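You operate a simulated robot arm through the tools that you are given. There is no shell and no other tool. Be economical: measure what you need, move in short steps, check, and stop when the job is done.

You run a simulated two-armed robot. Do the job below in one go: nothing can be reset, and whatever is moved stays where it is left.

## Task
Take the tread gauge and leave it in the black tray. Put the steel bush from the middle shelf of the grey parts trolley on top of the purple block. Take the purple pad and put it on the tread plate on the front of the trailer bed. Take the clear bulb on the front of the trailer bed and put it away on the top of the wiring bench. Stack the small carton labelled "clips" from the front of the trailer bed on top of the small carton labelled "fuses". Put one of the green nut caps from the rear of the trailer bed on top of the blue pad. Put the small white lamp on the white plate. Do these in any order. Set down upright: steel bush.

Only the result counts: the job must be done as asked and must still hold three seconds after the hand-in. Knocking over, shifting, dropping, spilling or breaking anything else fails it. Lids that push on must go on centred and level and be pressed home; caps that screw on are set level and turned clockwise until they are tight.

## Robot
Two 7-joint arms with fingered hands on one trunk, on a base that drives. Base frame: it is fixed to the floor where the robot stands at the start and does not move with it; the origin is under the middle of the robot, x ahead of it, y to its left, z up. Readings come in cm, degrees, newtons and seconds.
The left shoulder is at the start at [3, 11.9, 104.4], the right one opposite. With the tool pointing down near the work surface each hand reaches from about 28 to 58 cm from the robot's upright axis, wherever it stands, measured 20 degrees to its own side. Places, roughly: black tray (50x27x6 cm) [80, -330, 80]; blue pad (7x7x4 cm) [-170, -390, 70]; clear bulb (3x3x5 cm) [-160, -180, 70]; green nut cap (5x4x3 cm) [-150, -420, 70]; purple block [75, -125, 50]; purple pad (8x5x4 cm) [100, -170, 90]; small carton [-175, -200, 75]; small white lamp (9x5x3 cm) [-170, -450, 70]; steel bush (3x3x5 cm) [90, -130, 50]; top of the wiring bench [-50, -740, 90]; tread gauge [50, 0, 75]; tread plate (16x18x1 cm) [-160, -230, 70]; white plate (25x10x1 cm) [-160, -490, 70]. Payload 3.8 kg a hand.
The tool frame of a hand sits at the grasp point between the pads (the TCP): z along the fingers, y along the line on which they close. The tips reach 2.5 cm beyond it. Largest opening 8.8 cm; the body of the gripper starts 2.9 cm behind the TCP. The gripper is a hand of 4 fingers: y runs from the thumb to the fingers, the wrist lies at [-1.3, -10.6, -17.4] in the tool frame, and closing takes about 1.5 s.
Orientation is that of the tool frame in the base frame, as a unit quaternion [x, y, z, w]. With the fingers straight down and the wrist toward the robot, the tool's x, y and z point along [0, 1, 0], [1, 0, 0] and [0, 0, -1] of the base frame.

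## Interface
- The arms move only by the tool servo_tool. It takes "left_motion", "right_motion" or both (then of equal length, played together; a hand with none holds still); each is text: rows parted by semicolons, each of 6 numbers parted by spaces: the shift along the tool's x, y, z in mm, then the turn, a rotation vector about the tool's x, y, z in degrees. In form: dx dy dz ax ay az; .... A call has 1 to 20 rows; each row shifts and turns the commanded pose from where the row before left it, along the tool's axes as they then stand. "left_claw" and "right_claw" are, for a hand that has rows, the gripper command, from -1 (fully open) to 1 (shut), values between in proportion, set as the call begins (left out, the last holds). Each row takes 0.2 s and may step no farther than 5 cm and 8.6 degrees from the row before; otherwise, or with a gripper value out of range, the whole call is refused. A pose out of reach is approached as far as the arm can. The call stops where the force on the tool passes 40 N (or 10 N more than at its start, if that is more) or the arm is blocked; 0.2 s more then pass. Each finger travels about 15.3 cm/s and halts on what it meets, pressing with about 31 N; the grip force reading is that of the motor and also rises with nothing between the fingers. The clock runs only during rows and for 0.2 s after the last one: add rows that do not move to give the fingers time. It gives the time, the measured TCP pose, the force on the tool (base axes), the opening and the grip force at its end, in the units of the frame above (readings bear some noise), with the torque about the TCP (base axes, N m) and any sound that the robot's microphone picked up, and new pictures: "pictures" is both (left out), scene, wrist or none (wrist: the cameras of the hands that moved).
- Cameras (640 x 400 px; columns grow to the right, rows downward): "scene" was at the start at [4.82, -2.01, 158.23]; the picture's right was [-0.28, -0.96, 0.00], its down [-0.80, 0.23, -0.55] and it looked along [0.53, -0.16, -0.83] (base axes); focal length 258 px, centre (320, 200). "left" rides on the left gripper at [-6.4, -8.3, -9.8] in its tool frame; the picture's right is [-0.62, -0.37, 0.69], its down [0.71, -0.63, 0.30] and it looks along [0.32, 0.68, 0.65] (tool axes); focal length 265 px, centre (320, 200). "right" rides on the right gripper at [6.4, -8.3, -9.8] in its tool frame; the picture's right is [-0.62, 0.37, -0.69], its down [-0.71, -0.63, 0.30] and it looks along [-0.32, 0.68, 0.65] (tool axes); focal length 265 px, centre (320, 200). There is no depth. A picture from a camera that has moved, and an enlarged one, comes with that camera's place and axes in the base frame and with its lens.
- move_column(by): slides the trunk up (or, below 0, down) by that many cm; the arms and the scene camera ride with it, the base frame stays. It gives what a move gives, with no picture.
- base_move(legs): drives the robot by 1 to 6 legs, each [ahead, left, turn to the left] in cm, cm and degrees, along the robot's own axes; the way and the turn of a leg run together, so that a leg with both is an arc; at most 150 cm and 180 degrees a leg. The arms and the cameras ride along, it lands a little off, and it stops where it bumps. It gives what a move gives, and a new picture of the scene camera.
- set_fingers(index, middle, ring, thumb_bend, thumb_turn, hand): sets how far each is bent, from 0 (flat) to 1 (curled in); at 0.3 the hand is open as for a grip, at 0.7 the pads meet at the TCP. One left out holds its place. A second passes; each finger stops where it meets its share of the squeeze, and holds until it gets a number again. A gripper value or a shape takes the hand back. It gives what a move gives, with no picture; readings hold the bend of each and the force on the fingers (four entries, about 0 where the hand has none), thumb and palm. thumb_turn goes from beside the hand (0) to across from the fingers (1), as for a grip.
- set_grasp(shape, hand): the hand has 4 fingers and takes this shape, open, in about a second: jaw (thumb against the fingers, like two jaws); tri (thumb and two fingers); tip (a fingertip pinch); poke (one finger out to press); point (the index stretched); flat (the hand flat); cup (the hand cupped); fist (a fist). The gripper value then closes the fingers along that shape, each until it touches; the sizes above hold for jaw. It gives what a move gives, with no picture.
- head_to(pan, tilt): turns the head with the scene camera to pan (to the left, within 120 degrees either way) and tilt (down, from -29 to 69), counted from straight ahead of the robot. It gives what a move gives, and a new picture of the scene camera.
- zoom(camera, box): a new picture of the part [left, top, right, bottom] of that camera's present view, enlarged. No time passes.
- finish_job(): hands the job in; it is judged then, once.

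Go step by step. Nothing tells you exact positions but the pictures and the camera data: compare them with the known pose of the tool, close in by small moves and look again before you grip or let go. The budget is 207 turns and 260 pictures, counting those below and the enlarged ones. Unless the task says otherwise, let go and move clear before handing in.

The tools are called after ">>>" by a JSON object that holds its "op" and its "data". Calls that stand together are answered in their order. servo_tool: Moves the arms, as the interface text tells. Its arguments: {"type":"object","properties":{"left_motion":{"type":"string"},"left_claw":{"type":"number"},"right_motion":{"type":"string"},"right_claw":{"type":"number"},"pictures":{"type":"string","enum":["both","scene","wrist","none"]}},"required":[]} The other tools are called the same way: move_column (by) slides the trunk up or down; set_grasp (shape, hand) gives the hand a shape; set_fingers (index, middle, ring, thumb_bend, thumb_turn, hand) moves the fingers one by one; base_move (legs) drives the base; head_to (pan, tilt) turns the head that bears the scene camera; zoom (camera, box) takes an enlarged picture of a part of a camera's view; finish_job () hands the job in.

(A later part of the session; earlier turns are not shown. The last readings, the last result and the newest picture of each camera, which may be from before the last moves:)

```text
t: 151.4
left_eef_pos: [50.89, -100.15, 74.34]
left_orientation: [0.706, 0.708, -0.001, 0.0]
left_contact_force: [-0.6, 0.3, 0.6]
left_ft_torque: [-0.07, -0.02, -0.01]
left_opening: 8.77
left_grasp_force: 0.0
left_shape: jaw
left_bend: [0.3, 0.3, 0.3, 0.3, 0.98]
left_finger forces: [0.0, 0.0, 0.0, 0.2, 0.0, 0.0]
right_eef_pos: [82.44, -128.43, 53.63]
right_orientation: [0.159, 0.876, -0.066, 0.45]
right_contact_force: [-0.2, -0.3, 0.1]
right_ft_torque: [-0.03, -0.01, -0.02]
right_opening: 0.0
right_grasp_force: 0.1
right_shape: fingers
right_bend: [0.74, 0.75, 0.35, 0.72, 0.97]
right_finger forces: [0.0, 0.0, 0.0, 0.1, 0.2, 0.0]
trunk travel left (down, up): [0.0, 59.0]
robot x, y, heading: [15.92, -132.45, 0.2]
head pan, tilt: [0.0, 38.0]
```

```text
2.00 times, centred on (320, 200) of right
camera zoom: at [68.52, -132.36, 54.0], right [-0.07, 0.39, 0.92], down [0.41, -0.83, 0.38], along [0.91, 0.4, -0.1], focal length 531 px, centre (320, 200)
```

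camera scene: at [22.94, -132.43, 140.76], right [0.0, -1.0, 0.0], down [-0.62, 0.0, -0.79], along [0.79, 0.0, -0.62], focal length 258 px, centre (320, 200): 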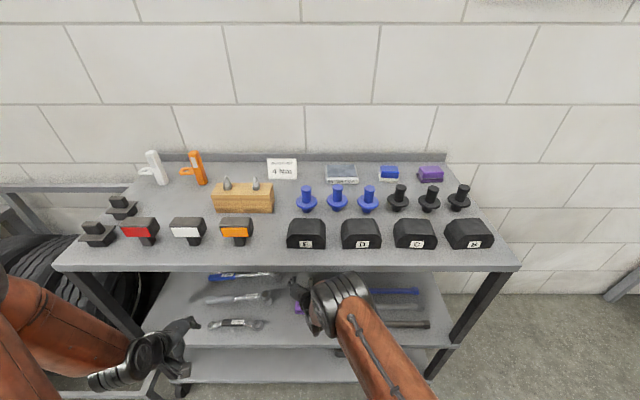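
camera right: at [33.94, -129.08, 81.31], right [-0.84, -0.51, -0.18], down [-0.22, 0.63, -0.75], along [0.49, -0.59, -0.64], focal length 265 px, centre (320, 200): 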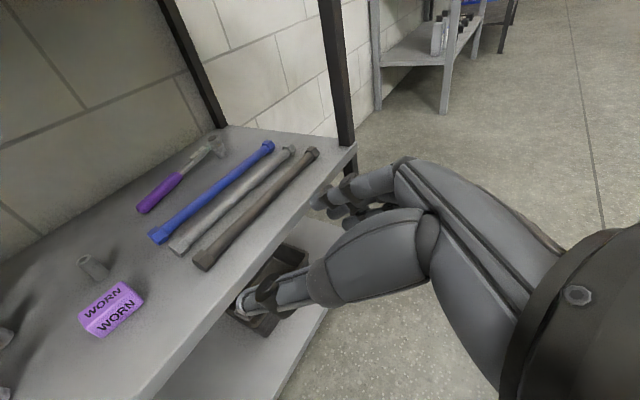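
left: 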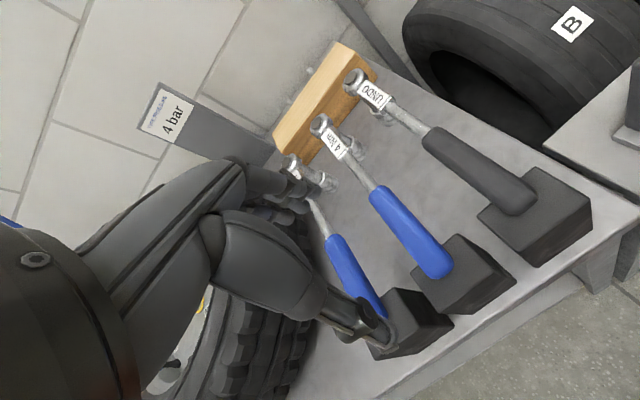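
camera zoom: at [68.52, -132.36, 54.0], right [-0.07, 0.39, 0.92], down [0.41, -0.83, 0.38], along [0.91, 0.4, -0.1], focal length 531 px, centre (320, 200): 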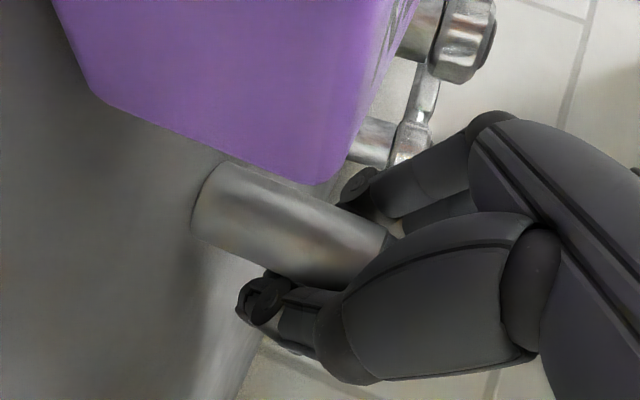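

It popped toward the palm again with more squeeze, still standing. The bush must be ~1 cm further out on the pads, with only a moderate squeeze. Opening and repositioning.

>>> {"op": "set_fingers", "data": {"hand": "right", "index": 0.46, "middle": 0.46, "thumb_bend": 0.46}}

>>> {"op": "servo_tool", "data": {"right_motion": "0 0 -15 0 0 0; 0 0 -14 0 0 0; 14 -1 0 0 0 0; 0 0 0 0 0 0; 0 0 0 0 0 0", "pictures": "none"}}

>>> {"op": "zoom", "data": {"camera": "right", "box": [160, 100, 480, 300]}}

```text
t: 152.4
left_eef_pos: [50.94, -99.92, 74.22]
left_orientation: [0.706, 0.708, 0.0, 0.0]
left_contact_force: [-0.1, 0.1, -0.5]
left_ft_torque: [-0.01, 0.0, 0.01]
left_opening: 8.75
left_grasp_force: 0.0
left_shape: jaw
left_bend: [0.3, 0.3, 0.3, 0.3, 0.98]
left_finger forces: [0.0, 0.0, 0.1, 0.1, 0.0, 0.1]
right_eef_pos: [82.44, -128.59, 53.61]
right_orientation: [0.159, 0.876, -0.066, 0.451]
right_contact_force: [0.0, -0.7, -0.1]
right_ft_torque: [-0.01, 0.01, -0.01]
right_opening: 5.0
right_grasp_force: 0.1
right_shape: fingers
right_bend: [0.46, 0.46, 0.35, 0.46, 0.95]
right_finger forces: [0.0, 0.1, 0.0, 0.0, 0.0, 0.1]
trunk travel left (down, up): [0.0, 59.0]
robot x, y, heading: [16.32, -132.33, -0.0]
head pan, tilt: [0.0, 38.0]
```

```text
t: 153.6
left_eef_pos: [50.9, -100.03, 74.27]
left_orientation: [0.705, 0.709, 0.0, 0.0]
left_contact_force: [-0.8, -0.8, -0.6]
left_ft_torque: [-0.02, 0.04, 0.02]
left_opening: 8.77
left_grasp_force: 0.0
left_shape: jaw
left_bend: [0.3, 0.3, 0.3, 0.3, 0.98]
left_finger forces: [0.0, 0.0, 0.0, 0.0, 0.0, 0.1]
right_eef_pos: [79.49, -127.53, 54.18]
right_orientation: [0.159, 0.876, -0.066, 0.45]
right_contact_force: [-0.6, 0.3, 0.0]
right_ft_torque: [-0.02, 0.02, 0.0]
right_opening: 5.04
right_grasp_force: 0.0
right_shape: fingers
right_bend: [0.46, 0.46, 0.35, 0.46, 0.95]
right_finger forces: [0.0, 0.1, 0.0, 0.0, 0.0, 0.1]
trunk travel left (down, up): [0.0, 59.0]
robot x, y, heading: [16.08, -132.64, -0.1]
head pan, tilt: [0.0, 38.0]
```

```text
2.00 times, centred on (320, 200) of right
camera zoom: at [65.49, -131.38, 54.55], right [-0.07, 0.39, 0.92], down [0.41, -0.83, 0.38], along [0.91, 0.4, -0.1], focal length 531 px, centre (320, 200)
```

zoom: 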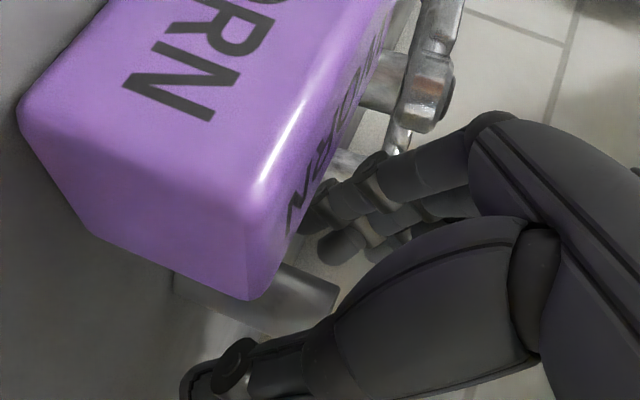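

>>> {"op": "set_fingers", "data": {"hand": "right", "index": 0.57, "middle": 0.57, "thumb_bend": 0.57, "thumb_turn": 0.95}}

>>> {"op": "set_fingers", "data": {"hand": "right", "index": 0.65, "middle": 0.65, "thumb_bend": 0.65}}

>>> {"op": "zoom", "data": {"camera": "right", "box": [160, 100, 480, 300]}}

```text
t: 154.6
left_eef_pos: [50.85, -100.12, 74.16]
left_orientation: [0.705, 0.709, 0.0, 0.0]
left_contact_force: [0.0, -0.5, -0.2]
left_ft_torque: [-0.03, 0.0, 0.0]
left_opening: 8.76
left_grasp_force: 0.1
left_shape: jaw
left_bend: [0.3, 0.3, 0.3, 0.3, 0.98]
left_finger forces: [0.1, 0.1, 0.1, 0.0, 0.1, 0.0]
right_eef_pos: [79.36, -127.49, 54.27]
right_orientation: [0.16, 0.876, -0.066, 0.45]
right_contact_force: [0.0, -0.4, 0.8]
right_ft_torque: [-0.02, 0.0, -0.01]
right_opening: 2.91
right_grasp_force: 0.2
right_shape: fingers
right_bend: [0.56, 0.56, 0.35, 0.56, 0.96]
right_finger forces: [0.1, 0.0, 0.0, 0.1, 0.1, 0.0]
trunk travel left (down, up): [0.0, 59.0]
robot x, y, heading: [16.1, -132.5, -0.4]
head pan, tilt: [0.0, 38.0]
```

```text
t: 155.6
left_eef_pos: [50.97, -99.97, 74.16]
left_orientation: [0.706, 0.708, -0.001, 0.0]
left_contact_force: [0.4, -0.5, -0.2]
left_ft_torque: [0.03, 0.0, 0.0]
left_opening: 8.76
left_grasp_force: 0.0
left_shape: jaw
left_bend: [0.3, 0.3, 0.3, 0.3, 0.98]
left_finger forces: [0.0, 0.0, 0.0, 0.0, 0.0, 0.1]
right_eef_pos: [79.47, -127.53, 54.17]
right_orientation: [0.16, 0.876, -0.067, 0.45]
right_contact_force: [0.1, 0.1, 0.1]
right_ft_torque: [0.05, -0.03, -0.03]
right_opening: 1.54
right_grasp_force: 2.5
right_shape: fingers
right_bend: [0.62, 0.64, 0.35, 0.62, 0.96]
right_finger forces: [1.4, 1.1, 0.1, 0.1, 2.2, 0.0]
trunk travel left (down, up): [0.0, 59.0]
robot x, y, heading: [16.15, -132.08, -0.0]
head pan, tilt: [0.0, 38.0]
```

```text
2.00 times, centred on (320, 200) of right
camera zoom: at [65.49, -131.39, 54.56], right [-0.07, 0.39, 0.92], down [0.41, -0.83, 0.38], along [0.91, 0.4, -0.1], focal length 531 px, centre (320, 200)
```

zoom: 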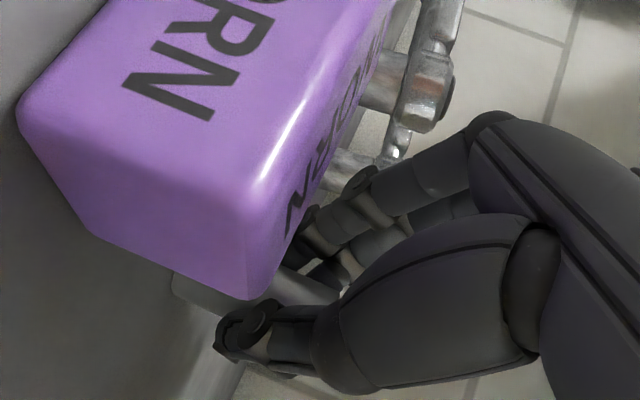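

Balanced contact from index, middle and thumb. Modestly increasing to 0.70.

>>> {"op": "set_fingers", "data": {"hand": "right", "index": 0.7, "middle": 0.7, "thumb_bend": 0.7}}

>>> {"op": "servo_tool", "data": {"right_motion": "-4 0 -3 0 0 0; -4 0 -3 0 0 0; 0 0 0 0 0 0", "pictures": "none"}}

>>> {"op": "zoom", "data": {"camera": "right", "box": [160, 100, 480, 300]}}

```text
t: 156.6
left_eef_pos: [51.05, -100.11, 74.16]
left_orientation: [0.706, 0.708, 0.001, 0.0]
left_contact_force: [-0.2, 0.2, 0.5]
left_ft_torque: [0.01, -0.01, -0.04]
left_opening: 8.79
left_grasp_force: 0.1
left_shape: jaw
left_bend: [0.3, 0.3, 0.3, 0.3, 0.98]
left_finger forces: [0.0, 0.1, 0.1, 0.0, 0.0, 0.1]
right_eef_pos: [79.39, -127.56, 54.26]
right_orientation: [0.16, 0.876, -0.066, 0.45]
right_contact_force: [0.5, 0.2, 1.2]
right_ft_torque: [-0.04, -0.04, -0.01]
right_opening: 1.41
right_grasp_force: 6.1
right_shape: fingers
right_bend: [0.64, 0.66, 0.35, 0.62, 0.96]
right_finger forces: [3.5, 2.8, 0.1, 0.1, 6.1, 0.1]
trunk travel left (down, up): [0.0, 59.0]
robot x, y, heading: [16.13, -132.64, 0.1]
head pan, tilt: [0.0, 38.0]
```

```text
t: 157.4
left_eef_pos: [50.92, -100.1, 74.19]
left_orientation: [0.706, 0.709, 0.0, 0.0]
left_contact_force: [0.9, 1.2, 0.6]
left_ft_torque: [0.01, -0.01, 0.0]
left_opening: 8.76
left_grasp_force: 0.1
left_shape: jaw
left_bend: [0.3, 0.3, 0.3, 0.3, 0.98]
left_finger forces: [0.1, 0.0, 0.0, 0.0, 0.1, 0.0]
right_eef_pos: [79.25, -127.49, 55.24]
right_orientation: [0.159, 0.876, -0.066, 0.45]
right_contact_force: [0.1, 0.6, -1.0]
right_ft_torque: [-0.01, 0.02, -0.01]
right_opening: 1.37
right_grasp_force: 5.8
right_shape: fingers
right_bend: [0.64, 0.67, 0.35, 0.62, 0.96]
right_finger forces: [3.3, 2.4, 0.1, 0.1, 5.9, 0.0]
trunk travel left (down, up): [0.0, 59.0]
robot x, y, heading: [15.92, -132.15, -0.0]
head pan, tilt: [0.0, 38.0]
```

```text
2.00 times, centred on (320, 200) of right
camera zoom: at [65.45, -131.38, 55.55], right [-0.07, 0.39, 0.92], down [0.41, -0.83, 0.38], along [0.91, 0.4, -0.1], focal length 531 px, centre (320, 200)
```

zoom: 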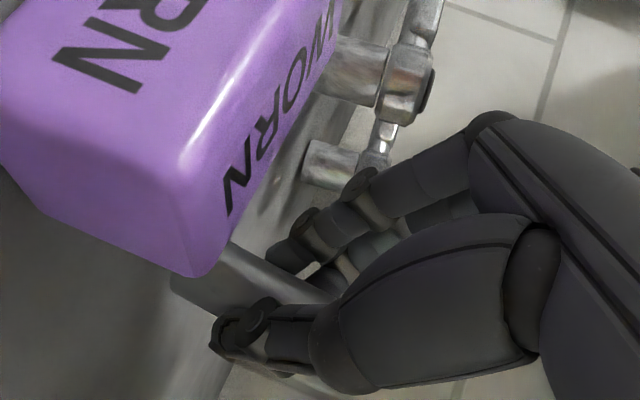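

It seems to lift with the hand. Raising 4 cm more.

>>> {"op": "servo_tool", "data": {"right_motion": "-8 0 -6 0 0 0; -8 0 -6 0 0 0; -8 0 -6 0 0 0; -8 0 -6 0 0 0; 0 0 0 0 0 0", "pictures": "none"}}

>>> {"op": "zoom", "data": {"camera": "right", "box": [160, 100, 480, 300]}}

```text
t: 158.6
left_eef_pos: [50.91, -99.95, 74.21]
left_orientation: [0.705, 0.709, 0.0, 0.0]
left_contact_force: [0.1, -0.2, 0.1]
left_ft_torque: [-0.01, 0.02, -0.01]
left_opening: 8.75
left_grasp_force: 0.1
left_shape: jaw
left_bend: [0.3, 0.3, 0.3, 0.3, 0.98]
left_finger forces: [0.1, 0.0, 0.1, 0.1, 0.0, 0.0]
right_eef_pos: [79.23, -127.59, 59.19]
right_orientation: [0.16, 0.876, -0.066, 0.45]
right_contact_force: [0.4, -0.6, -0.9]
right_ft_torque: [0.01, 0.0, 0.0]
right_opening: 1.38
right_grasp_force: 5.5
right_shape: fingers
right_bend: [0.64, 0.67, 0.35, 0.62, 0.96]
right_finger forces: [3.3, 2.4, 0.1, 0.0, 5.9, 0.0]
trunk travel left (down, up): [0.0, 59.0]
robot x, y, heading: [16.39, -132.25, -0.1]
head pan, tilt: [0.0, 38.0]
```

```text
2.00 times, centred on (320, 200) of right
camera zoom: at [65.33, -131.47, 59.6], right [-0.07, 0.39, 0.92], down [0.41, -0.83, 0.38], along [0.91, 0.4, -0.1], focal length 531 px, centre (320, 200)
```

zoom: 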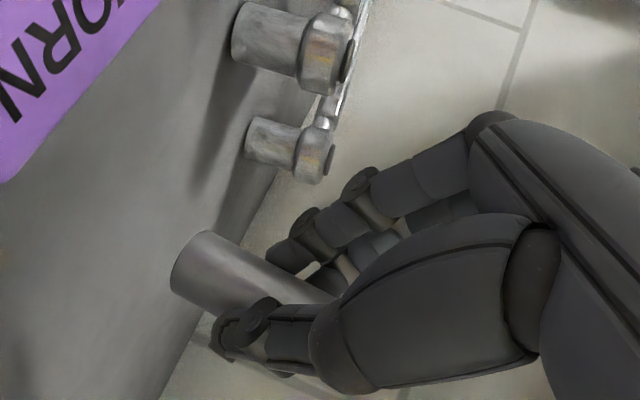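

The bush is lifted, upright. The block's top centre is ≈ [73.1,-126.4], z 53. I'll back the base 7 cm, then fine-tune with the arm.

>>> {"op": "base_move", "data": {"legs": [[-7, 0, 0]]}}

>>> {"op": "servo_tool", "data": {"right_motion": "0 0 0 0 0 0", "pictures": "wrist"}}

```text
t: 159.6
left_eef_pos: [43.77, -99.99, 74.11]
left_orientation: [0.706, 0.709, 0.0, -0.001]
left_contact_force: [-0.2, 0.2, -0.3]
left_ft_torque: [0.0, 0.0, 0.0]
left_opening: 8.76
left_grasp_force: 0.0
left_shape: jaw
left_bend: [0.3, 0.3, 0.3, 0.3, 0.98]
left_finger forces: [0.0, 0.0, 0.0, 0.1, 0.0, 0.0]
right_eef_pos: [72.18, -127.5, 59.15]
right_orientation: [0.16, 0.875, -0.065, 0.452]
right_contact_force: [0.1, 0.0, -1.4]
right_ft_torque: [0.01, 0.01, -0.01]
right_opening: 1.4
right_grasp_force: 5.5
right_shape: fingers
right_bend: [0.64, 0.67, 0.35, 0.62, 0.96]
right_finger forces: [3.3, 2.4, 0.0, 0.1, 5.9, 0.0]
trunk travel left (down, up): [0.0, 59.0]
robot x, y, heading: [9.05, -132.38, 0.0]
head pan, tilt: [0.0, 38.0]
camera scene: at [15.71, -132.43, 140.77], right [0.0, -1.0, 0.0], down [-0.62, 0.0, -0.79], along [0.79, 0.0, -0.62], focal length 258 px, centre (320, 200)
```

scene: 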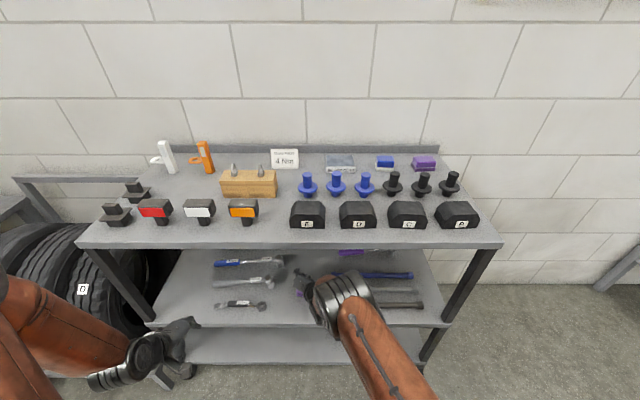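

```text
t: 160.0
left_eef_pos: [43.93, -99.93, 74.3]
left_orientation: [0.705, 0.709, 0.0, 0.0]
left_contact_force: [0.5, 1.0, 0.3]
left_ft_torque: [0.0, 0.0, -0.03]
left_opening: 8.75
left_grasp_force: 0.1
left_shape: jaw
left_bend: [0.3, 0.3, 0.3, 0.3, 0.98]
left_finger forces: [0.0, 0.0, 0.1, 0.0, 0.1, 0.1]
right_eef_pos: [72.12, -127.44, 59.2]
right_orientation: [0.159, 0.877, -0.066, 0.449]
right_contact_force: [0.2, 0.4, -0.4]
right_ft_torque: [-0.02, 0.02, 0.03]
right_opening: 1.38
right_grasp_force: 5.8
right_shape: fingers
right_bend: [0.64, 0.67, 0.35, 0.62, 0.96]
right_finger forces: [3.3, 2.4, 0.0, 0.1, 5.9, 0.0]
trunk travel left (down, up): [0.0, 59.0]
robot x, y, heading: [9.47, -132.57, 0.2]
head pan, tilt: [0.0, 38.0]
camera right: at [58.28, -131.44, 59.58], right [-0.07, 0.39, 0.92], down [0.41, -0.83, 0.38], along [0.91, 0.4, -0.1], focal length 265 px, centre (320, 200)
```

right: 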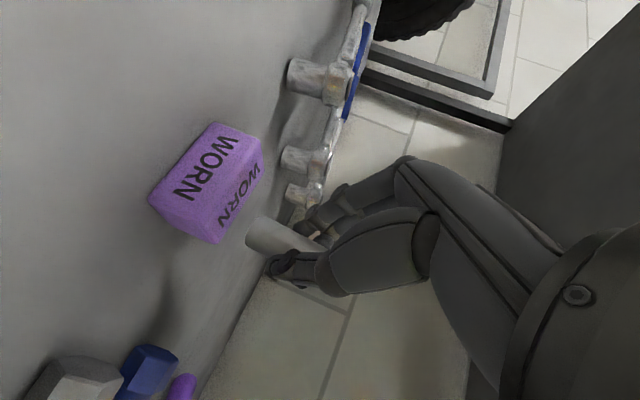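

>>> {"op": "zoom", "data": {"camera": "right", "box": [140, 110, 340, 235]}}

```text
3.20 times, centred on (240, 172) of right
camera zoom: at [58.28, -131.44, 59.58], right [-0.07, 0.39, 0.92], down [0.41, -0.83, 0.38], along [0.91, 0.4, -0.1], focal length 849 px, centre (576, 288)
```

zoom: 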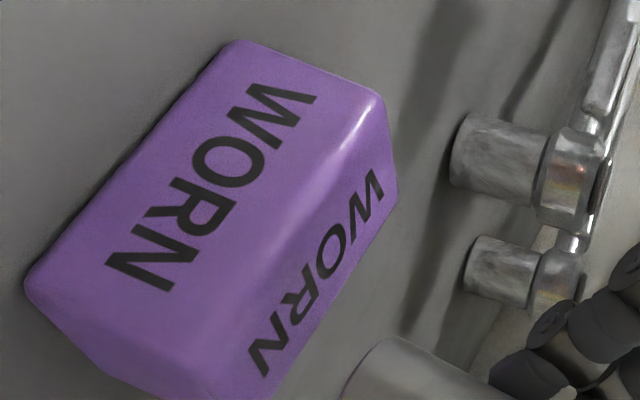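

Block top spans x 71.5–75.2, y -123.4…-129.6; the bush base is at ≈[73.6,-128.0,55]. Moving +1.55 cm in y, -0.25 in x, then down 1.2 cm.

>>> {"op": "servo_tool", "data": {"right_motion": "4.7 13.8 -5.9 0 0 0; 9.7 -0.3 7 0 0 0; 0 0 0 0 0 0; 0 0 0 0 0 0", "pictures": "none"}}

>>> {"op": "zoom", "data": {"camera": "right", "box": [160, 130, 360, 255]}}

>>> {"op": "zoom", "data": {"camera": "scene", "box": [260, 250, 360, 312]}}

```text
t: 161.0
left_eef_pos: [43.83, -100.01, 74.28]
left_orientation: [0.706, 0.708, -0.001, 0.0]
left_contact_force: [-0.2, 0.4, -0.2]
left_ft_torque: [0.02, -0.03, 0.02]
left_opening: 8.78
left_grasp_force: 0.1
left_shape: jaw
left_bend: [0.3, 0.3, 0.3, 0.3, 0.98]
left_finger forces: [0.0, 0.1, 0.1, 0.0, 0.1, 0.0]
right_eef_pos: [72.0, -126.0, 58.06]
right_orientation: [0.16, 0.876, -0.066, 0.45]
right_contact_force: [0.7, 0.1, -1.1]
right_ft_torque: [0.01, 0.01, 0.0]
right_opening: 1.38
right_grasp_force: 6.4
right_shape: fingers
right_bend: [0.64, 0.67, 0.35, 0.62, 0.96]
right_finger forces: [3.4, 2.3, 0.0, 0.0, 5.8, 0.0]
trunk travel left (down, up): [0.0, 59.0]
robot x, y, heading: [8.99, -132.29, -0.3]
head pan, tilt: [0.0, 38.0]
```

```text
3.20 times, centred on (260, 192) of right
camera zoom: at [58.05, -129.84, 58.39], right [-0.07, 0.39, 0.92], down [0.41, -0.83, 0.38], along [0.91, 0.4, -0.1], focal length 849 px, centre (512, 224)
```

zoom: 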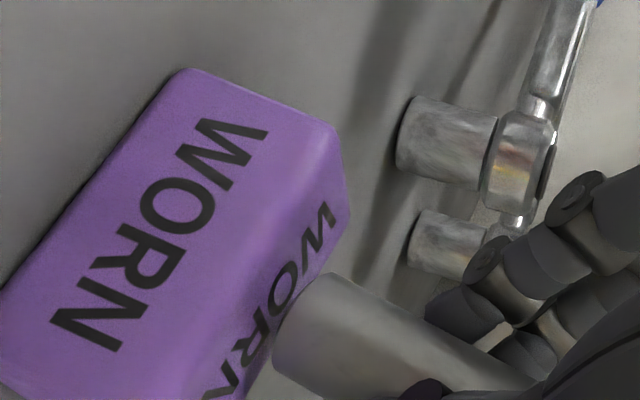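

```text
6.40 times, centred on (310, 281) of scene
camera zoom: at [15.85, -132.42, 140.76], right [0.0, -1.0, 0.0], down [-0.62, 0.0, -0.79], along [0.79, 0.0, -0.62], focal length 1651 px, centre (384, -318)
```

zoom: 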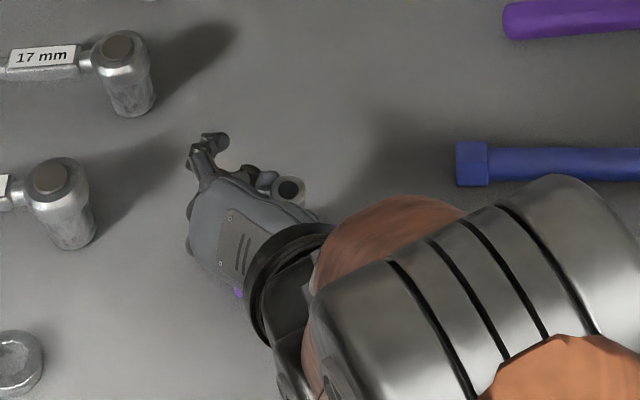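

Bush is over the block's centre (≈[73.5,-126.6]). Lowering in small steps.

>>> {"op": "servo_tool", "data": {"right_motion": "4.9 0 3.5 0 0 0; 0 0 0 0 0 0", "pictures": "none"}}

>>> {"op": "servo_tool", "data": {"right_motion": "2.4 0 1.8 0 0 0; 0 0 0 0 0 0", "pictures": "none"}}

>>> {"op": "zoom", "data": {"camera": "right", "box": [160, 130, 360, 255]}}

```text
t: 161.6
left_eef_pos: [43.81, -100.0, 74.28]
left_orientation: [0.706, 0.708, 0.0, 0.0]
left_contact_force: [-0.2, 0.3, -0.5]
left_ft_torque: [0.01, 0.02, -0.03]
left_opening: 8.78
left_grasp_force: 0.2
left_shape: jaw
left_bend: [0.3, 0.3, 0.3, 0.3, 0.98]
left_finger forces: [0.0, 0.0, 0.1, 0.0, 0.1, 0.1]
right_eef_pos: [71.99, -125.81, 57.52]
right_orientation: [0.16, 0.875, -0.065, 0.452]
right_contact_force: [0.7, 0.7, 5.6]
right_ft_torque: [0.02, -0.04, -0.01]
right_opening: 1.36
right_grasp_force: 7.6
right_shape: fingers
right_bend: [0.64, 0.67, 0.35, 0.63, 0.97]
right_finger forces: [4.2, 3.7, 0.1, 0.0, 6.2, 0.0]
trunk travel left (down, up): [0.0, 59.0]
robot x, y, heading: [9.1, -132.35, -0.0]
head pan, tilt: [0.0, 38.0]
```

```text
t: 162.2
left_eef_pos: [43.8, -100.1, 74.18]
left_orientation: [0.706, 0.709, 0.0, 0.0]
left_contact_force: [-0.1, -0.5, -0.6]
left_ft_torque: [0.01, 0.0, 0.02]
left_opening: 8.75
left_grasp_force: 0.0
left_shape: jaw
left_bend: [0.3, 0.3, 0.3, 0.3, 0.98]
left_finger forces: [0.0, 0.1, 0.1, 0.0, 0.0, 0.1]
right_eef_pos: [71.95, -125.9, 57.26]
right_orientation: [0.159, 0.875, -0.064, 0.452]
right_contact_force: [0.8, 3.7, 9.4]
right_ft_torque: [-0.04, -0.14, 0.03]
right_opening: 1.37
right_grasp_force: 8.2
right_shape: fingers
right_bend: [0.64, 0.66, 0.35, 0.63, 0.98]
right_finger forces: [4.7, 4.5, 0.0, 0.1, 6.3, 0.1]
trunk travel left (down, up): [0.0, 59.0]
robot x, y, heading: [8.73, -132.06, 0.0]
head pan, tilt: [0.0, 38.0]
```

```text
3.20 times, centred on (260, 192) of right
camera zoom: at [58.07, -129.78, 57.61], right [-0.07, 0.39, 0.92], down [0.41, -0.83, 0.38], along [0.91, 0.4, -0.1], focal length 849 px, centre (512, 224)
```

zoom: 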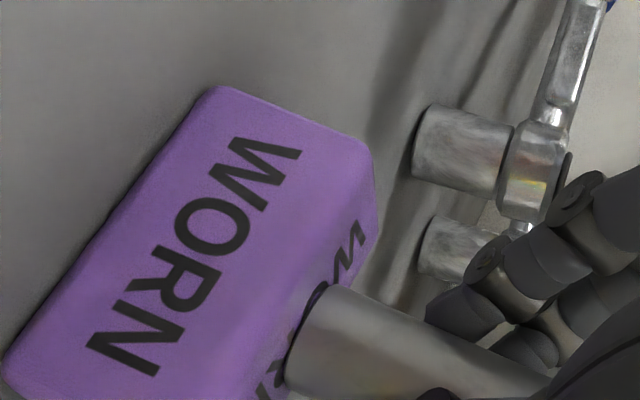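

Contact on the block (9 N). Easing up 3 mm, then releasing gradually.

>>> {"op": "servo_tool", "data": {"right_motion": "-2.6 0 -1.9 0 0 0; 0 0 0 0 0 0", "pictures": "none"}}

>>> {"op": "set_fingers", "data": {"hand": "right", "index": 0.6, "middle": 0.6, "thumb_bend": 0.58}}

>>> {"op": "zoom", "data": {"camera": "right", "box": [160, 130, 360, 255]}}

```text
t: 162.8
left_eef_pos: [43.91, -100.06, 74.2]
left_orientation: [0.706, 0.708, 0.0, -0.001]
left_contact_force: [0.0, -0.3, -0.5]
left_ft_torque: [0.01, 0.02, 0.01]
left_opening: 8.78
left_grasp_force: 0.0
left_shape: jaw
left_bend: [0.3, 0.3, 0.3, 0.3, 0.98]
left_finger forces: [0.1, 0.0, 0.0, 0.0, 0.1, 0.0]
right_eef_pos: [71.87, -126.02, 57.34]
right_orientation: [0.159, 0.876, -0.067, 0.45]
right_contact_force: [1.5, 0.2, 3.8]
right_ft_torque: [-0.02, -0.07, -0.01]
right_opening: 1.38
right_grasp_force: 6.2
right_shape: fingers
right_bend: [0.64, 0.66, 0.35, 0.63, 0.97]
right_finger forces: [3.5, 3.5, 0.1, 0.0, 6.4, 0.0]
trunk travel left (down, up): [0.0, 59.0]
robot x, y, heading: [8.89, -132.61, -0.1]
head pan, tilt: [0.0, 38.0]
```

```text
t: 163.8
left_eef_pos: [43.98, -100.12, 74.22]
left_orientation: [0.706, 0.709, 0.001, -0.001]
left_contact_force: [0.5, 0.2, 0.1]
left_ft_torque: [0.01, -0.02, -0.04]
left_opening: 8.77
left_grasp_force: 0.0
left_shape: jaw
left_bend: [0.3, 0.3, 0.3, 0.3, 0.98]
left_finger forces: [0.0, 0.0, 0.0, 0.0, 0.1, 0.0]
right_eef_pos: [72.04, -125.93, 57.53]
right_orientation: [0.16, 0.876, -0.066, 0.451]
right_contact_force: [0.5, -0.1, 0.5]
right_ft_torque: [-0.02, 0.0, 0.05]
right_opening: 2.27
right_grasp_force: 0.1
right_shape: fingers
right_bend: [0.6, 0.6, 0.35, 0.57, 0.96]
right_finger forces: [0.0, 0.0, 0.0, 0.0, 0.0, 0.0]
trunk travel left (down, up): [0.0, 59.0]
robot x, y, heading: [9.17, -132.4, 0.1]
head pan, tilt: [0.0, 38.0]
```

```text
3.20 times, centred on (260, 192) of right
camera zoom: at [58.04, -129.84, 57.82], right [-0.07, 0.39, 0.92], down [0.41, -0.83, 0.38], along [0.91, 0.4, -0.1], focal length 849 px, centre (512, 224)
```

zoom: 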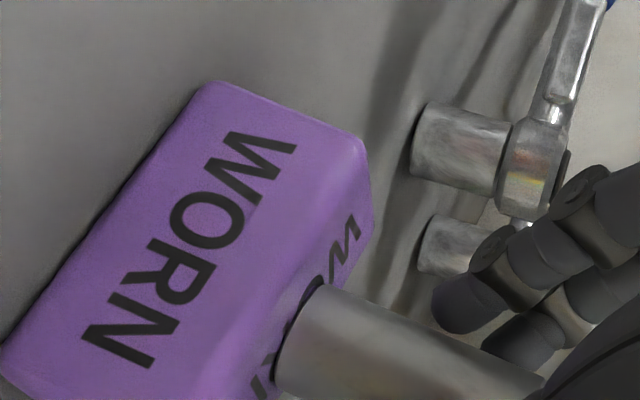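

Standing freely. Opening further and withdrawing along the finger axis.

>>> {"op": "set_fingers", "data": {"hand": "right", "index": 0.42, "middle": 0.42, "thumb_bend": 0.42}}

>>> {"op": "servo_tool", "data": {"right_motion": "0 0 -20 0 0 0; 0 0 -25 0 0 0; 0 0 -25 0 0 0; 0 0 0 0 0 0", "pictures": "none"}}

>>> {"op": "base_move", "data": {"legs": [[-28, 0, 0]]}}

>>> {"op": "zoom", "data": {"camera": "scene", "box": [180, 110, 460, 285]}}

```text
t: 164.8
left_eef_pos: [44.01, -100.0, 74.16]
left_orientation: [0.706, 0.709, -0.001, 0.0]
left_contact_force: [0.0, -0.1, 0.3]
left_ft_torque: [0.03, -0.02, 0.02]
left_opening: 8.78
left_grasp_force: 0.1
left_shape: jaw
left_bend: [0.3, 0.3, 0.3, 0.3, 0.98]
left_finger forces: [0.0, 0.0, 0.0, 0.1, 0.0, 0.0]
right_eef_pos: [71.95, -125.91, 57.47]
right_orientation: [0.159, 0.876, -0.065, 0.45]
right_contact_force: [-0.6, 0.4, -0.2]
right_ft_torque: [-0.01, 0.02, 0.03]
right_opening: 5.9
right_grasp_force: 0.0
right_shape: fingers
right_bend: [0.42, 0.42, 0.35, 0.42, 0.94]
right_finger forces: [0.0, 0.0, 0.1, 0.1, 0.1, 0.0]
trunk travel left (down, up): [0.0, 59.0]
robot x, y, heading: [9.47, -132.22, -0.1]
head pan, tilt: [0.0, 38.0]
```

```text
t: 165.8
left_eef_pos: [43.79, -100.02, 74.19]
left_orientation: [0.706, 0.708, 0.0, 0.0]
left_contact_force: [0.5, 0.1, -0.4]
left_ft_torque: [-0.01, 0.01, -0.01]
left_opening: 8.8
left_grasp_force: 0.0
left_shape: jaw
left_bend: [0.3, 0.3, 0.3, 0.3, 0.98]
left_finger forces: [0.1, 0.1, 0.0, 0.0, 0.0, 0.1]
right_eef_pos: [66.64, -124.18, 61.61]
right_orientation: [0.159, 0.876, -0.067, 0.45]
right_contact_force: [0.2, -0.5, -0.1]
right_ft_torque: [-0.01, 0.0, 0.0]
right_opening: 5.9
right_grasp_force: 0.1
right_shape: fingers
right_bend: [0.42, 0.42, 0.35, 0.42, 0.94]
right_finger forces: [0.0, 0.0, 0.1, 0.0, 0.0, 0.1]
trunk travel left (down, up): [0.0, 59.0]
robot x, y, heading: [9.47, -132.27, 0.2]
head pan, tilt: [0.0, 38.0]
```

```text
t: 167.8
left_eef_pos: [15.41, -99.88, 74.32]
left_orientation: [0.704, 0.71, 0.0, 0.0]
left_contact_force: [0.0, 1.2, 0.0]
left_ft_torque: [0.0, -0.02, -0.03]
left_opening: 8.77
left_grasp_force: 0.0
left_shape: jaw
left_bend: [0.3, 0.3, 0.3, 0.3, 0.98]
left_finger forces: [0.0, 0.0, 0.0, 0.0, 0.0, 0.0]
right_eef_pos: [38.37, -124.03, 61.6]
right_orientation: [0.159, 0.876, -0.066, 0.45]
right_contact_force: [0.0, 0.0, 0.0]
right_ft_torque: [0.04, -0.02, -0.01]
right_opening: 5.91
right_grasp_force: 0.1
right_shape: fingers
right_bend: [0.42, 0.42, 0.35, 0.42, 0.94]
right_finger forces: [0.0, 0.0, 0.0, 0.0, 0.0, 0.0]
trunk travel left (down, up): [0.0, 59.0]
robot x, y, heading: [-19.06, -132.37, 0.1]
head pan, tilt: [0.0, 38.0]
camera scene: at [-12.46, -132.45, 140.77], right [0.0, -1.0, 0.0], down [-0.62, 0.0, -0.79], along [0.79, 0.0, -0.62], focal length 258 px, centre (320, 200)
```

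scene: 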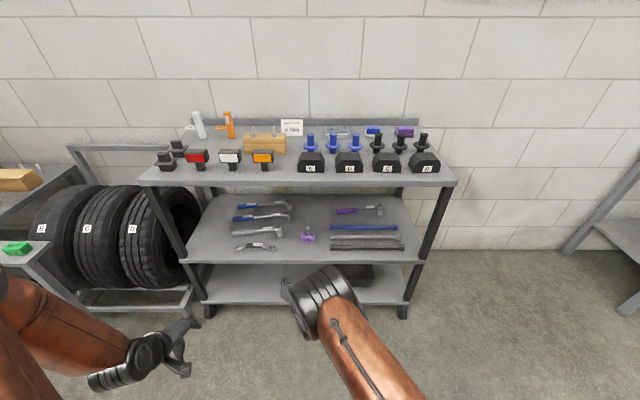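

```text
2.29 times, centred on (320, 198) of scene
camera zoom: at [-12.46, -132.45, 140.77], right [0.0, -1.0, 0.0], down [-0.62, 0.0, -0.79], along [0.79, 0.0, -0.62], focal length 590 px, centre (320, 206)
```

zoom: 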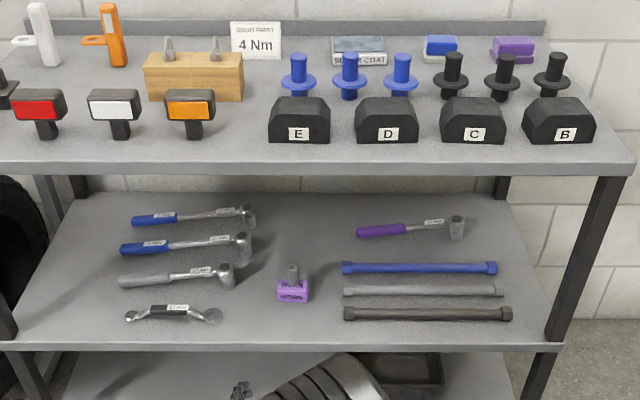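

The bush stands on the purple block. Next is the purple pad at the right rear of the top shelf (≈[105,-172]); it's best reached from the trolley's right end. I'll raise the trunk and turn the right hand so it points down with its wrist to the robot's left.

>>> {"op": "move_column", "data": {"by": 35}}

>>> {"op": "servo_tool", "data": {"right_motion": "0 0 0 0 7.8 0; 0 0 0 0 7.8 0; 0 0 0 0 7.8 0; 0 0 0 0 7.8 0; 0 0 0 0 7.8 0; 0 0 0 0 7.8 0; 0 0 0 0 7.8 0; 0 0 0 0 0 8.2; 0 0 0 0 0 8.2; 0 0 0 0 0 8.2; 0 0 0 0 0 8.2; 0 0 0 0 0 8.2; 0 0 0 0 0 8.2; 0 0 0 0 0 8.2; 0 0 0 0 0 8.2; 0 0 0 0 0 5; 0 0 0 0 0 0", "right_claw": -1, "pictures": "none"}}

>>> {"op": "set_grasp", "data": {"hand": "right", "shape": "jaw"}}

>>> {"op": "base_move", "data": {"legs": [[0, -93, 0]]}}

```text
t: 171.2
left_eef_pos: [15.59, -100.05, 109.15]
left_orientation: [0.704, 0.71, 0.0, 0.0]
left_contact_force: [0.2, 0.4, 0.9]
left_ft_torque: [0.03, 0.03, 0.0]
left_opening: 8.75
left_grasp_force: 0.1
left_shape: jaw
left_bend: [0.3, 0.3, 0.3, 0.3, 0.98]
left_finger forces: [0.2, 0.0, 0.0, 0.0, 0.1, 0.0]
right_eef_pos: [38.34, -123.98, 96.57]
right_orientation: [0.159, 0.877, -0.065, 0.449]
right_contact_force: [0.0, 0.2, 0.0]
right_ft_torque: [-0.01, 0.01, 0.0]
right_opening: 5.91
right_grasp_force: 0.1
right_shape: fingers
right_bend: [0.42, 0.42, 0.35, 0.42, 0.94]
right_finger forces: [0.0, 0.0, 0.0, 0.0, 0.0, 0.1]
trunk travel left (down, up): [-35.0, 24.0]
robot x, y, heading: [-19.14, -132.48, -0.0]
head pan, tilt: [0.0, 38.0]
```

```text
t: 174.8
left_eef_pos: [15.71, -99.99, 109.2]
left_orientation: [0.705, 0.709, 0.0, 0.0]
left_contact_force: [1.1, -0.1, -0.1]
left_ft_torque: [-0.01, 0.02, -0.04]
left_opening: 8.77
left_grasp_force: 0.1
left_shape: jaw
left_bend: [0.3, 0.3, 0.3, 0.3, 0.98]
left_finger forces: [0.0, 0.0, 0.1, 0.0, 0.0, 0.1]
right_eef_pos: [38.43, -124.01, 96.4]
right_orientation: [0.709, 0.705, 0.011, -0.008]
right_contact_force: [-0.1, -0.4, 0.0]
right_ft_torque: [0.0, 0.01, -0.01]
right_opening: 8.76
right_grasp_force: 0.1
right_shape: jaw
right_bend: [0.3, 0.3, 0.3, 0.3, 0.97]
right_finger forces: [0.1, 0.0, 0.0, 0.0, 0.1, 0.0]
trunk travel left (down, up): [-35.0, 24.0]
robot x, y, heading: [-18.81, -132.32, -0.0]
head pan, tilt: [0.0, 38.0]
```

```text
t: 175.7
left_eef_pos: [15.61, -100.09, 109.23]
left_orientation: [0.704, 0.71, 0.001, 0.0]
left_contact_force: [-0.5, -0.2, 0.4]
left_ft_torque: [0.02, -0.04, -0.01]
left_opening: 8.76
left_grasp_force: 0.2
left_shape: jaw
left_bend: [0.3, 0.3, 0.3, 0.3, 0.98]
left_finger forces: [0.0, 0.1, 0.0, 0.0, 0.1, 0.0]
right_eef_pos: [38.38, -124.03, 96.53]
right_orientation: [0.709, 0.705, 0.011, -0.01]
right_contact_force: [-0.1, 0.8, -0.2]
right_ft_torque: [-0.03, -0.01, -0.01]
right_opening: 8.78
right_grasp_force: 0.0
right_shape: jaw
right_bend: [0.3, 0.3, 0.3, 0.3, 0.97]
right_finger forces: [0.0, 0.1, 0.0, 0.0, 0.0, 0.0]
trunk travel left (down, up): [-35.0, 24.0]
robot x, y, heading: [-19.12, -132.69, 0.2]
head pan, tilt: [0.0, 38.0]
```

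```text
t: 180.6
left_eef_pos: [15.84, -192.68, 109.15]
left_orientation: [0.702, 0.712, 0.0, 0.0]
left_contact_force: [-0.3, 0.3, 0.0]
left_ft_torque: [-0.04, 0.02, 0.03]
left_opening: 8.78
left_grasp_force: 0.0
left_shape: jaw
left_bend: [0.3, 0.3, 0.3, 0.3, 0.98]
left_finger forces: [0.0, 0.0, 0.0, 0.0, 0.0, 0.0]
right_eef_pos: [38.93, -216.61, 96.51]
right_orientation: [0.706, 0.709, 0.011, -0.009]
right_contact_force: [-0.8, -0.1, -0.4]
right_ft_torque: [-0.04, 0.0, 0.02]
right_opening: 8.77
right_grasp_force: 0.0
right_shape: jaw
right_bend: [0.3, 0.3, 0.3, 0.3, 0.97]
right_finger forces: [0.1, 0.1, 0.1, 0.1, 0.0, 0.0]
trunk travel left (down, up): [-35.0, 24.0]
robot x, y, heading: [-18.71, -225.49, 0.7]
head pan, tilt: [0.0, 38.0]
camera scene: at [-11.82, -225.38, 175.76], right [0.01, -1.0, 0.0], down [-0.62, -0.01, -0.79], along [0.79, 0.01, -0.62], focal length 258 px, centre (320, 200)
```

scene: 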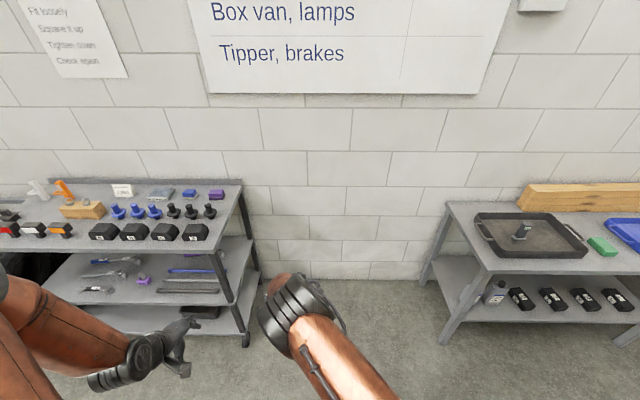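

From two views the pad's top is at ≈[97,-169.6,95], with the shelf near z 91. I'll raise and retract the right hand, yaw it +90°, then turn the robot to face the trolley's right end.

>>> {"op": "servo_tool", "data": {"right_motion": "-28.3 -20 -30 0 0 0; -28.3 -20 -30 0 0 0; -28.3 -20 -30 0 0 0; -28.3 -20 -30 0 0 0; -28.3 -20 -30 0 0 0; -28.3 -20 -30 0 0 0; 0 0 0 0 0 8.18; 0 0 0 0 0 8.18; 0 0 0 0 0 8.18; 0 0 0 0 0 8.18; 0 0 0 0 0 8.18; 0 0 0 0 0 8.18; 0 0 0 0 0 8.18; 0 0 0 0 0 8.18; 0 0 0 0 0 8.18; 0 0 0 0 0 8.18; 0 0 0 0 0 8.18; 0 0 0 0 0 0", "pictures": "none"}}

>>> {"op": "base_move", "data": {"legs": [[0, 0, 89.3], [0, -90, 0]]}}

>>> {"op": "head_to", "data": {"pan": -20, "tilt": 52}}

```text
t: 184.4
left_eef_pos: [15.95, -192.69, 109.07]
left_orientation: [0.702, 0.712, 0.0, 0.0]
left_contact_force: [0.6, 0.1, -0.1]
left_ft_torque: [-0.02, 0.0, 0.01]
left_opening: 8.76
left_grasp_force: 0.0
left_shape: jaw
left_bend: [0.3, 0.3, 0.3, 0.3, 0.98]
left_finger forces: [0.0, 0.0, 0.0, 0.1, 0.1, 0.0]
right_eef_pos: [26.78, -234.15, 113.94]
right_orientation: [1.0, 0.0, 0.001, -0.015]
right_contact_force: [-0.2, 0.1, -0.4]
right_ft_torque: [0.03, 0.0, 0.0]
right_opening: 8.74
right_grasp_force: 0.1
right_shape: jaw
right_bend: [0.3, 0.3, 0.3, 0.3, 0.97]
right_finger forces: [0.0, 0.0, 0.1, 0.1, 0.0, 0.0]
trunk travel left (down, up): [-35.0, 24.0]
robot x, y, heading: [-18.88, -225.72, 0.5]
head pan, tilt: [0.0, 38.0]
```

```text
t: 192.9
left_eef_pos: [39.05, -190.28, 109.29]
left_orientation: [-0.005, 1.0, 0.0, 0.0]
left_contact_force: [0.5, 0.3, -0.2]
left_ft_torque: [0.04, 0.0, 0.01]
left_opening: 8.75
left_grasp_force: 0.1
left_shape: jaw
left_bend: [0.3, 0.3, 0.3, 0.3, 0.98]
left_finger forces: [0.0, 0.0, 0.1, 0.0, 0.0, 0.0]
right_eef_pos: [80.63, -179.35, 113.93]
right_orientation: [0.707, 0.707, -0.01, -0.011]
right_contact_force: [0.0, -0.1, 0.4]
right_ft_torque: [0.02, 0.02, -0.03]
right_opening: 8.77
right_grasp_force: 0.0
right_shape: jaw
right_bend: [0.3, 0.3, 0.3, 0.3, 0.97]
right_finger forces: [0.1, 0.0, 0.0, 0.0, 0.0, 0.0]
trunk travel left (down, up): [-35.0, 24.0]
robot x, y, heading: [72.02, -224.85, 90.6]
head pan, tilt: [0.0, 38.0]
camera scene: at [71.66, -218.19, 175.76], right [1.0, 0.01, 0.0], down [0.0, -0.62, -0.79], along [-0.01, 0.79, -0.62], focal length 258 px, centre (320, 200)
```

scene: 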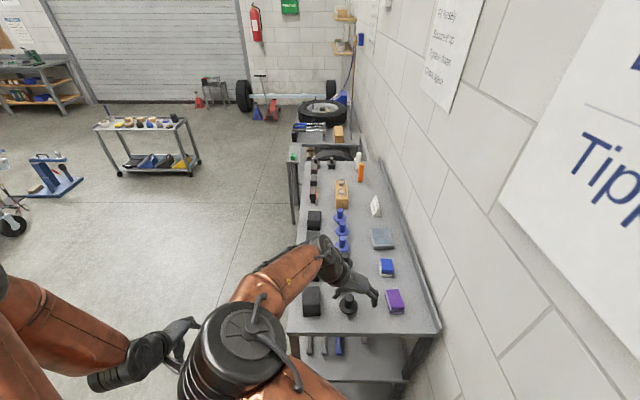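

```text
t: 193.8
left_eef_pos: [39.1, -190.36, 109.24]
left_orientation: [-0.005, 1.0, 0.0, 0.0]
left_contact_force: [-0.5, -0.6, -0.3]
left_ft_torque: [0.02, 0.01, 0.03]
left_opening: 8.75
left_grasp_force: 0.0
left_shape: jaw
left_bend: [0.3, 0.3, 0.3, 0.3, 0.98]
left_finger forces: [0.1, 0.0, 0.0, 0.1, 0.1, 0.1]
right_eef_pos: [80.54, -179.37, 113.95]
right_orientation: [0.707, 0.707, -0.009, -0.011]
right_contact_force: [-0.5, 0.5, 0.3]
right_ft_torque: [0.0, 0.0, 0.0]
right_opening: 8.78
right_grasp_force: 0.1
right_shape: jaw
right_bend: [0.3, 0.3, 0.3, 0.3, 0.97]
right_finger forces: [0.0, 0.0, 0.0, 0.1, 0.0, 0.1]
trunk travel left (down, up): [-35.0, 24.0]
robot x, y, heading: [71.97, -224.87, 90.4]
head pan, tilt: [-20.0, 52.0]
camera scene: at [74.18, -219.74, 173.79], right [0.94, -0.34, 0.0], down [-0.26, -0.74, -0.62], along [0.21, 0.58, -0.79], focal length 258 px, centre (320, 200)
```

scene: 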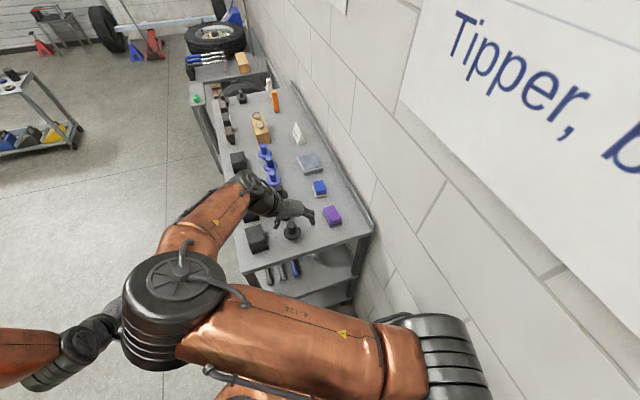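

Pad confirmed at ≈[97,-170,95]. I'll drive 8 cm closer and bring the hand above it.

>>> {"op": "base_move", "data": {"legs": [[8, 0, 0]]}}

>>> {"op": "servo_tool", "data": {"right_motion": "4 41 0 0 0 0; 4 41 0 0 0 0; 4 41 0 0 0 0; 4 41 20 0 0 0; 0 0 0 0 0 0; 0 0 0 0 0 0"}}

```text
t: 194.8
left_eef_pos: [38.92, -182.32, 109.21]
left_orientation: [-0.005, 1.0, -0.001, 0.0]
left_contact_force: [0.7, 0.6, -0.5]
left_ft_torque: [-0.01, -0.02, -0.03]
left_opening: 8.78
left_grasp_force: 0.1
left_shape: jaw
left_bend: [0.3, 0.3, 0.3, 0.3, 0.98]
left_finger forces: [0.0, 0.0, 0.0, 0.1, 0.0, 0.0]
right_eef_pos: [80.45, -171.41, 113.75]
right_orientation: [0.708, 0.706, -0.011, -0.011]
right_contact_force: [0.0, 1.0, -0.2]
right_ft_torque: [-0.04, -0.02, 0.01]
right_opening: 8.75
right_grasp_force: 0.0
right_shape: jaw
right_bend: [0.3, 0.3, 0.3, 0.3, 0.97]
right_finger forces: [0.0, 0.0, 0.0, 0.0, 0.1, 0.1]
trunk travel left (down, up): [-35.0, 24.0]
robot x, y, heading: [71.82, -217.26, 90.4]
head pan, tilt: [-20.0, 52.0]
camera scene: at [74.15, -211.56, 173.77], right [0.94, -0.34, 0.0], down [-0.26, -0.74, -0.61], along [0.21, 0.58, -0.79], focal length 258 px, centre (320, 200)
```

scene: 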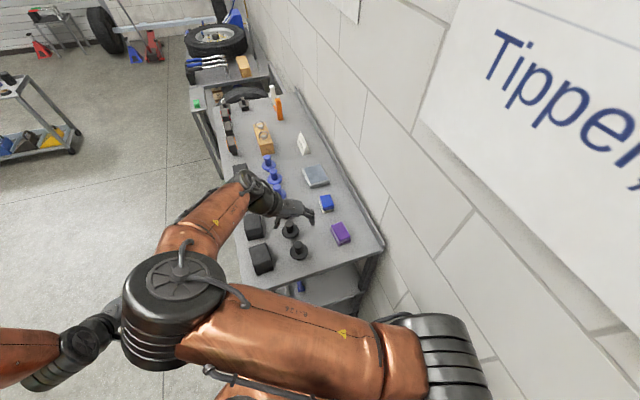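

```text
t: 196.2
left_eef_pos: [39.03, -182.45, 109.18]
left_orientation: [-0.005, 1.0, 0.0, 0.0]
left_contact_force: [-1.0, -1.1, -0.5]
left_ft_torque: [0.03, 0.03, 0.01]
left_opening: 8.75
left_grasp_force: 0.0
left_shape: jaw
left_bend: [0.3, 0.3, 0.3, 0.3, 0.98]
left_finger forces: [0.0, 0.1, 0.0, 0.1, 0.0, 0.1]
right_eef_pos: [96.69, -169.81, 111.39]
right_orientation: [0.707, 0.708, -0.01, -0.011]
right_contact_force: [0.1, -0.3, 0.0]
right_ft_torque: [-0.02, 0.01, 0.02]
right_opening: 8.79
right_grasp_force: 0.1
right_shape: jaw
right_bend: [0.3, 0.3, 0.3, 0.3, 0.97]
right_finger forces: [0.1, 0.0, 0.1, 0.0, 0.0, 0.0]
trunk travel left (down, up): [-35.0, 24.0]
robot x, y, heading: [71.6, -216.54, 90.5]
head pan, tilt: [-20.0, 52.0]
camera scene: at [74.21, -211.8, 173.78], right [0.94, -0.34, 0.0], down [-0.26, -0.74, -0.62], along [0.21, 0.58, -0.79], focal length 258 px, centre (320, 200)
camera right: at [88.67, -163.46, 121.57], right [0.39, -0.62, 0.68], down [-0.64, -0.71, -0.29], along [0.66, -0.32, -0.67], focal length 265 px, centre (320, 200)
```

scene: 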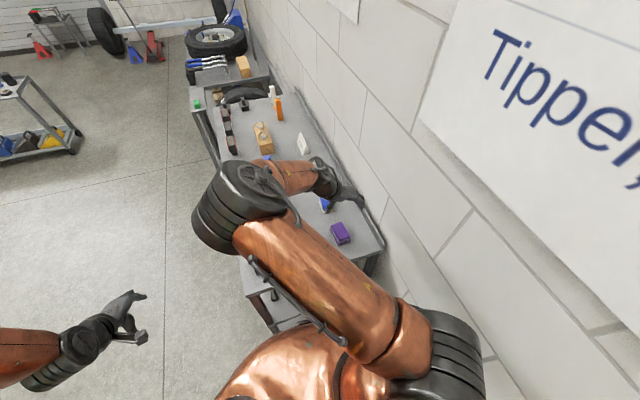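
right: 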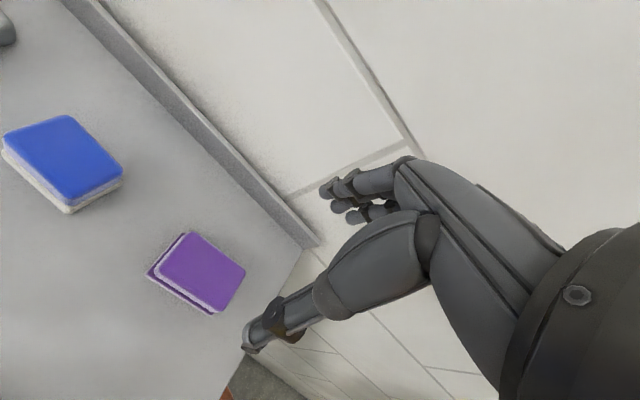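

The purple pad is right under, centre ≈[96.4,-169.3]. Straightening the tool and descending toward it.

>>> {"op": "servo_tool", "data": {"right_motion": "4 -2 40 -1.7 0 0; 0 0 40 0 0 0; 0 0 45 0 0 0; 0 0 0 0 0 0; 0 0 0 0 0 0", "pictures": "wrist"}}

```text
t: 197.4
left_eef_pos: [39.1, -182.4, 109.25]
left_orientation: [-0.006, 1.0, 0.0, 0.0]
left_contact_force: [-0.1, 0.3, 0.9]
left_ft_torque: [0.0, -0.04, 0.0]
left_opening: 8.76
left_grasp_force: 0.1
left_shape: jaw
left_bend: [0.3, 0.3, 0.3, 0.3, 0.98]
left_finger forces: [0.0, 0.0, 0.0, 0.0, 0.1, 0.0]
right_eef_pos: [96.49, -169.31, 98.99]
right_orientation: [0.707, 0.707, 0.0, 0.0]
right_contact_force: [0.3, -0.4, -0.2]
right_ft_torque: [0.03, -0.05, -0.01]
right_opening: 8.77
right_grasp_force: 0.1
right_shape: jaw
right_bend: [0.3, 0.3, 0.3, 0.3, 0.97]
right_finger forces: [0.1, 0.0, 0.0, 0.0, 0.0, 0.1]
trunk travel left (down, up): [-35.0, 24.0]
robot x, y, heading: [71.58, -216.66, 90.4]
head pan, tilt: [-20.0, 52.0]
camera right: at [88.17, -163.03, 108.94], right [0.37, -0.62, 0.69], down [-0.63, -0.71, -0.31], along [0.68, -0.32, -0.65], focal length 265 px, centre (320, 200)
```

right: 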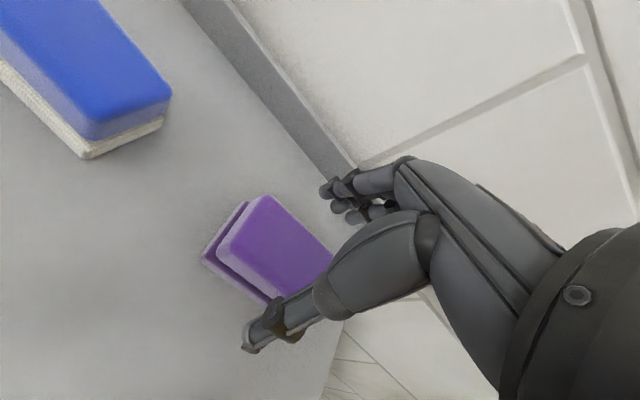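

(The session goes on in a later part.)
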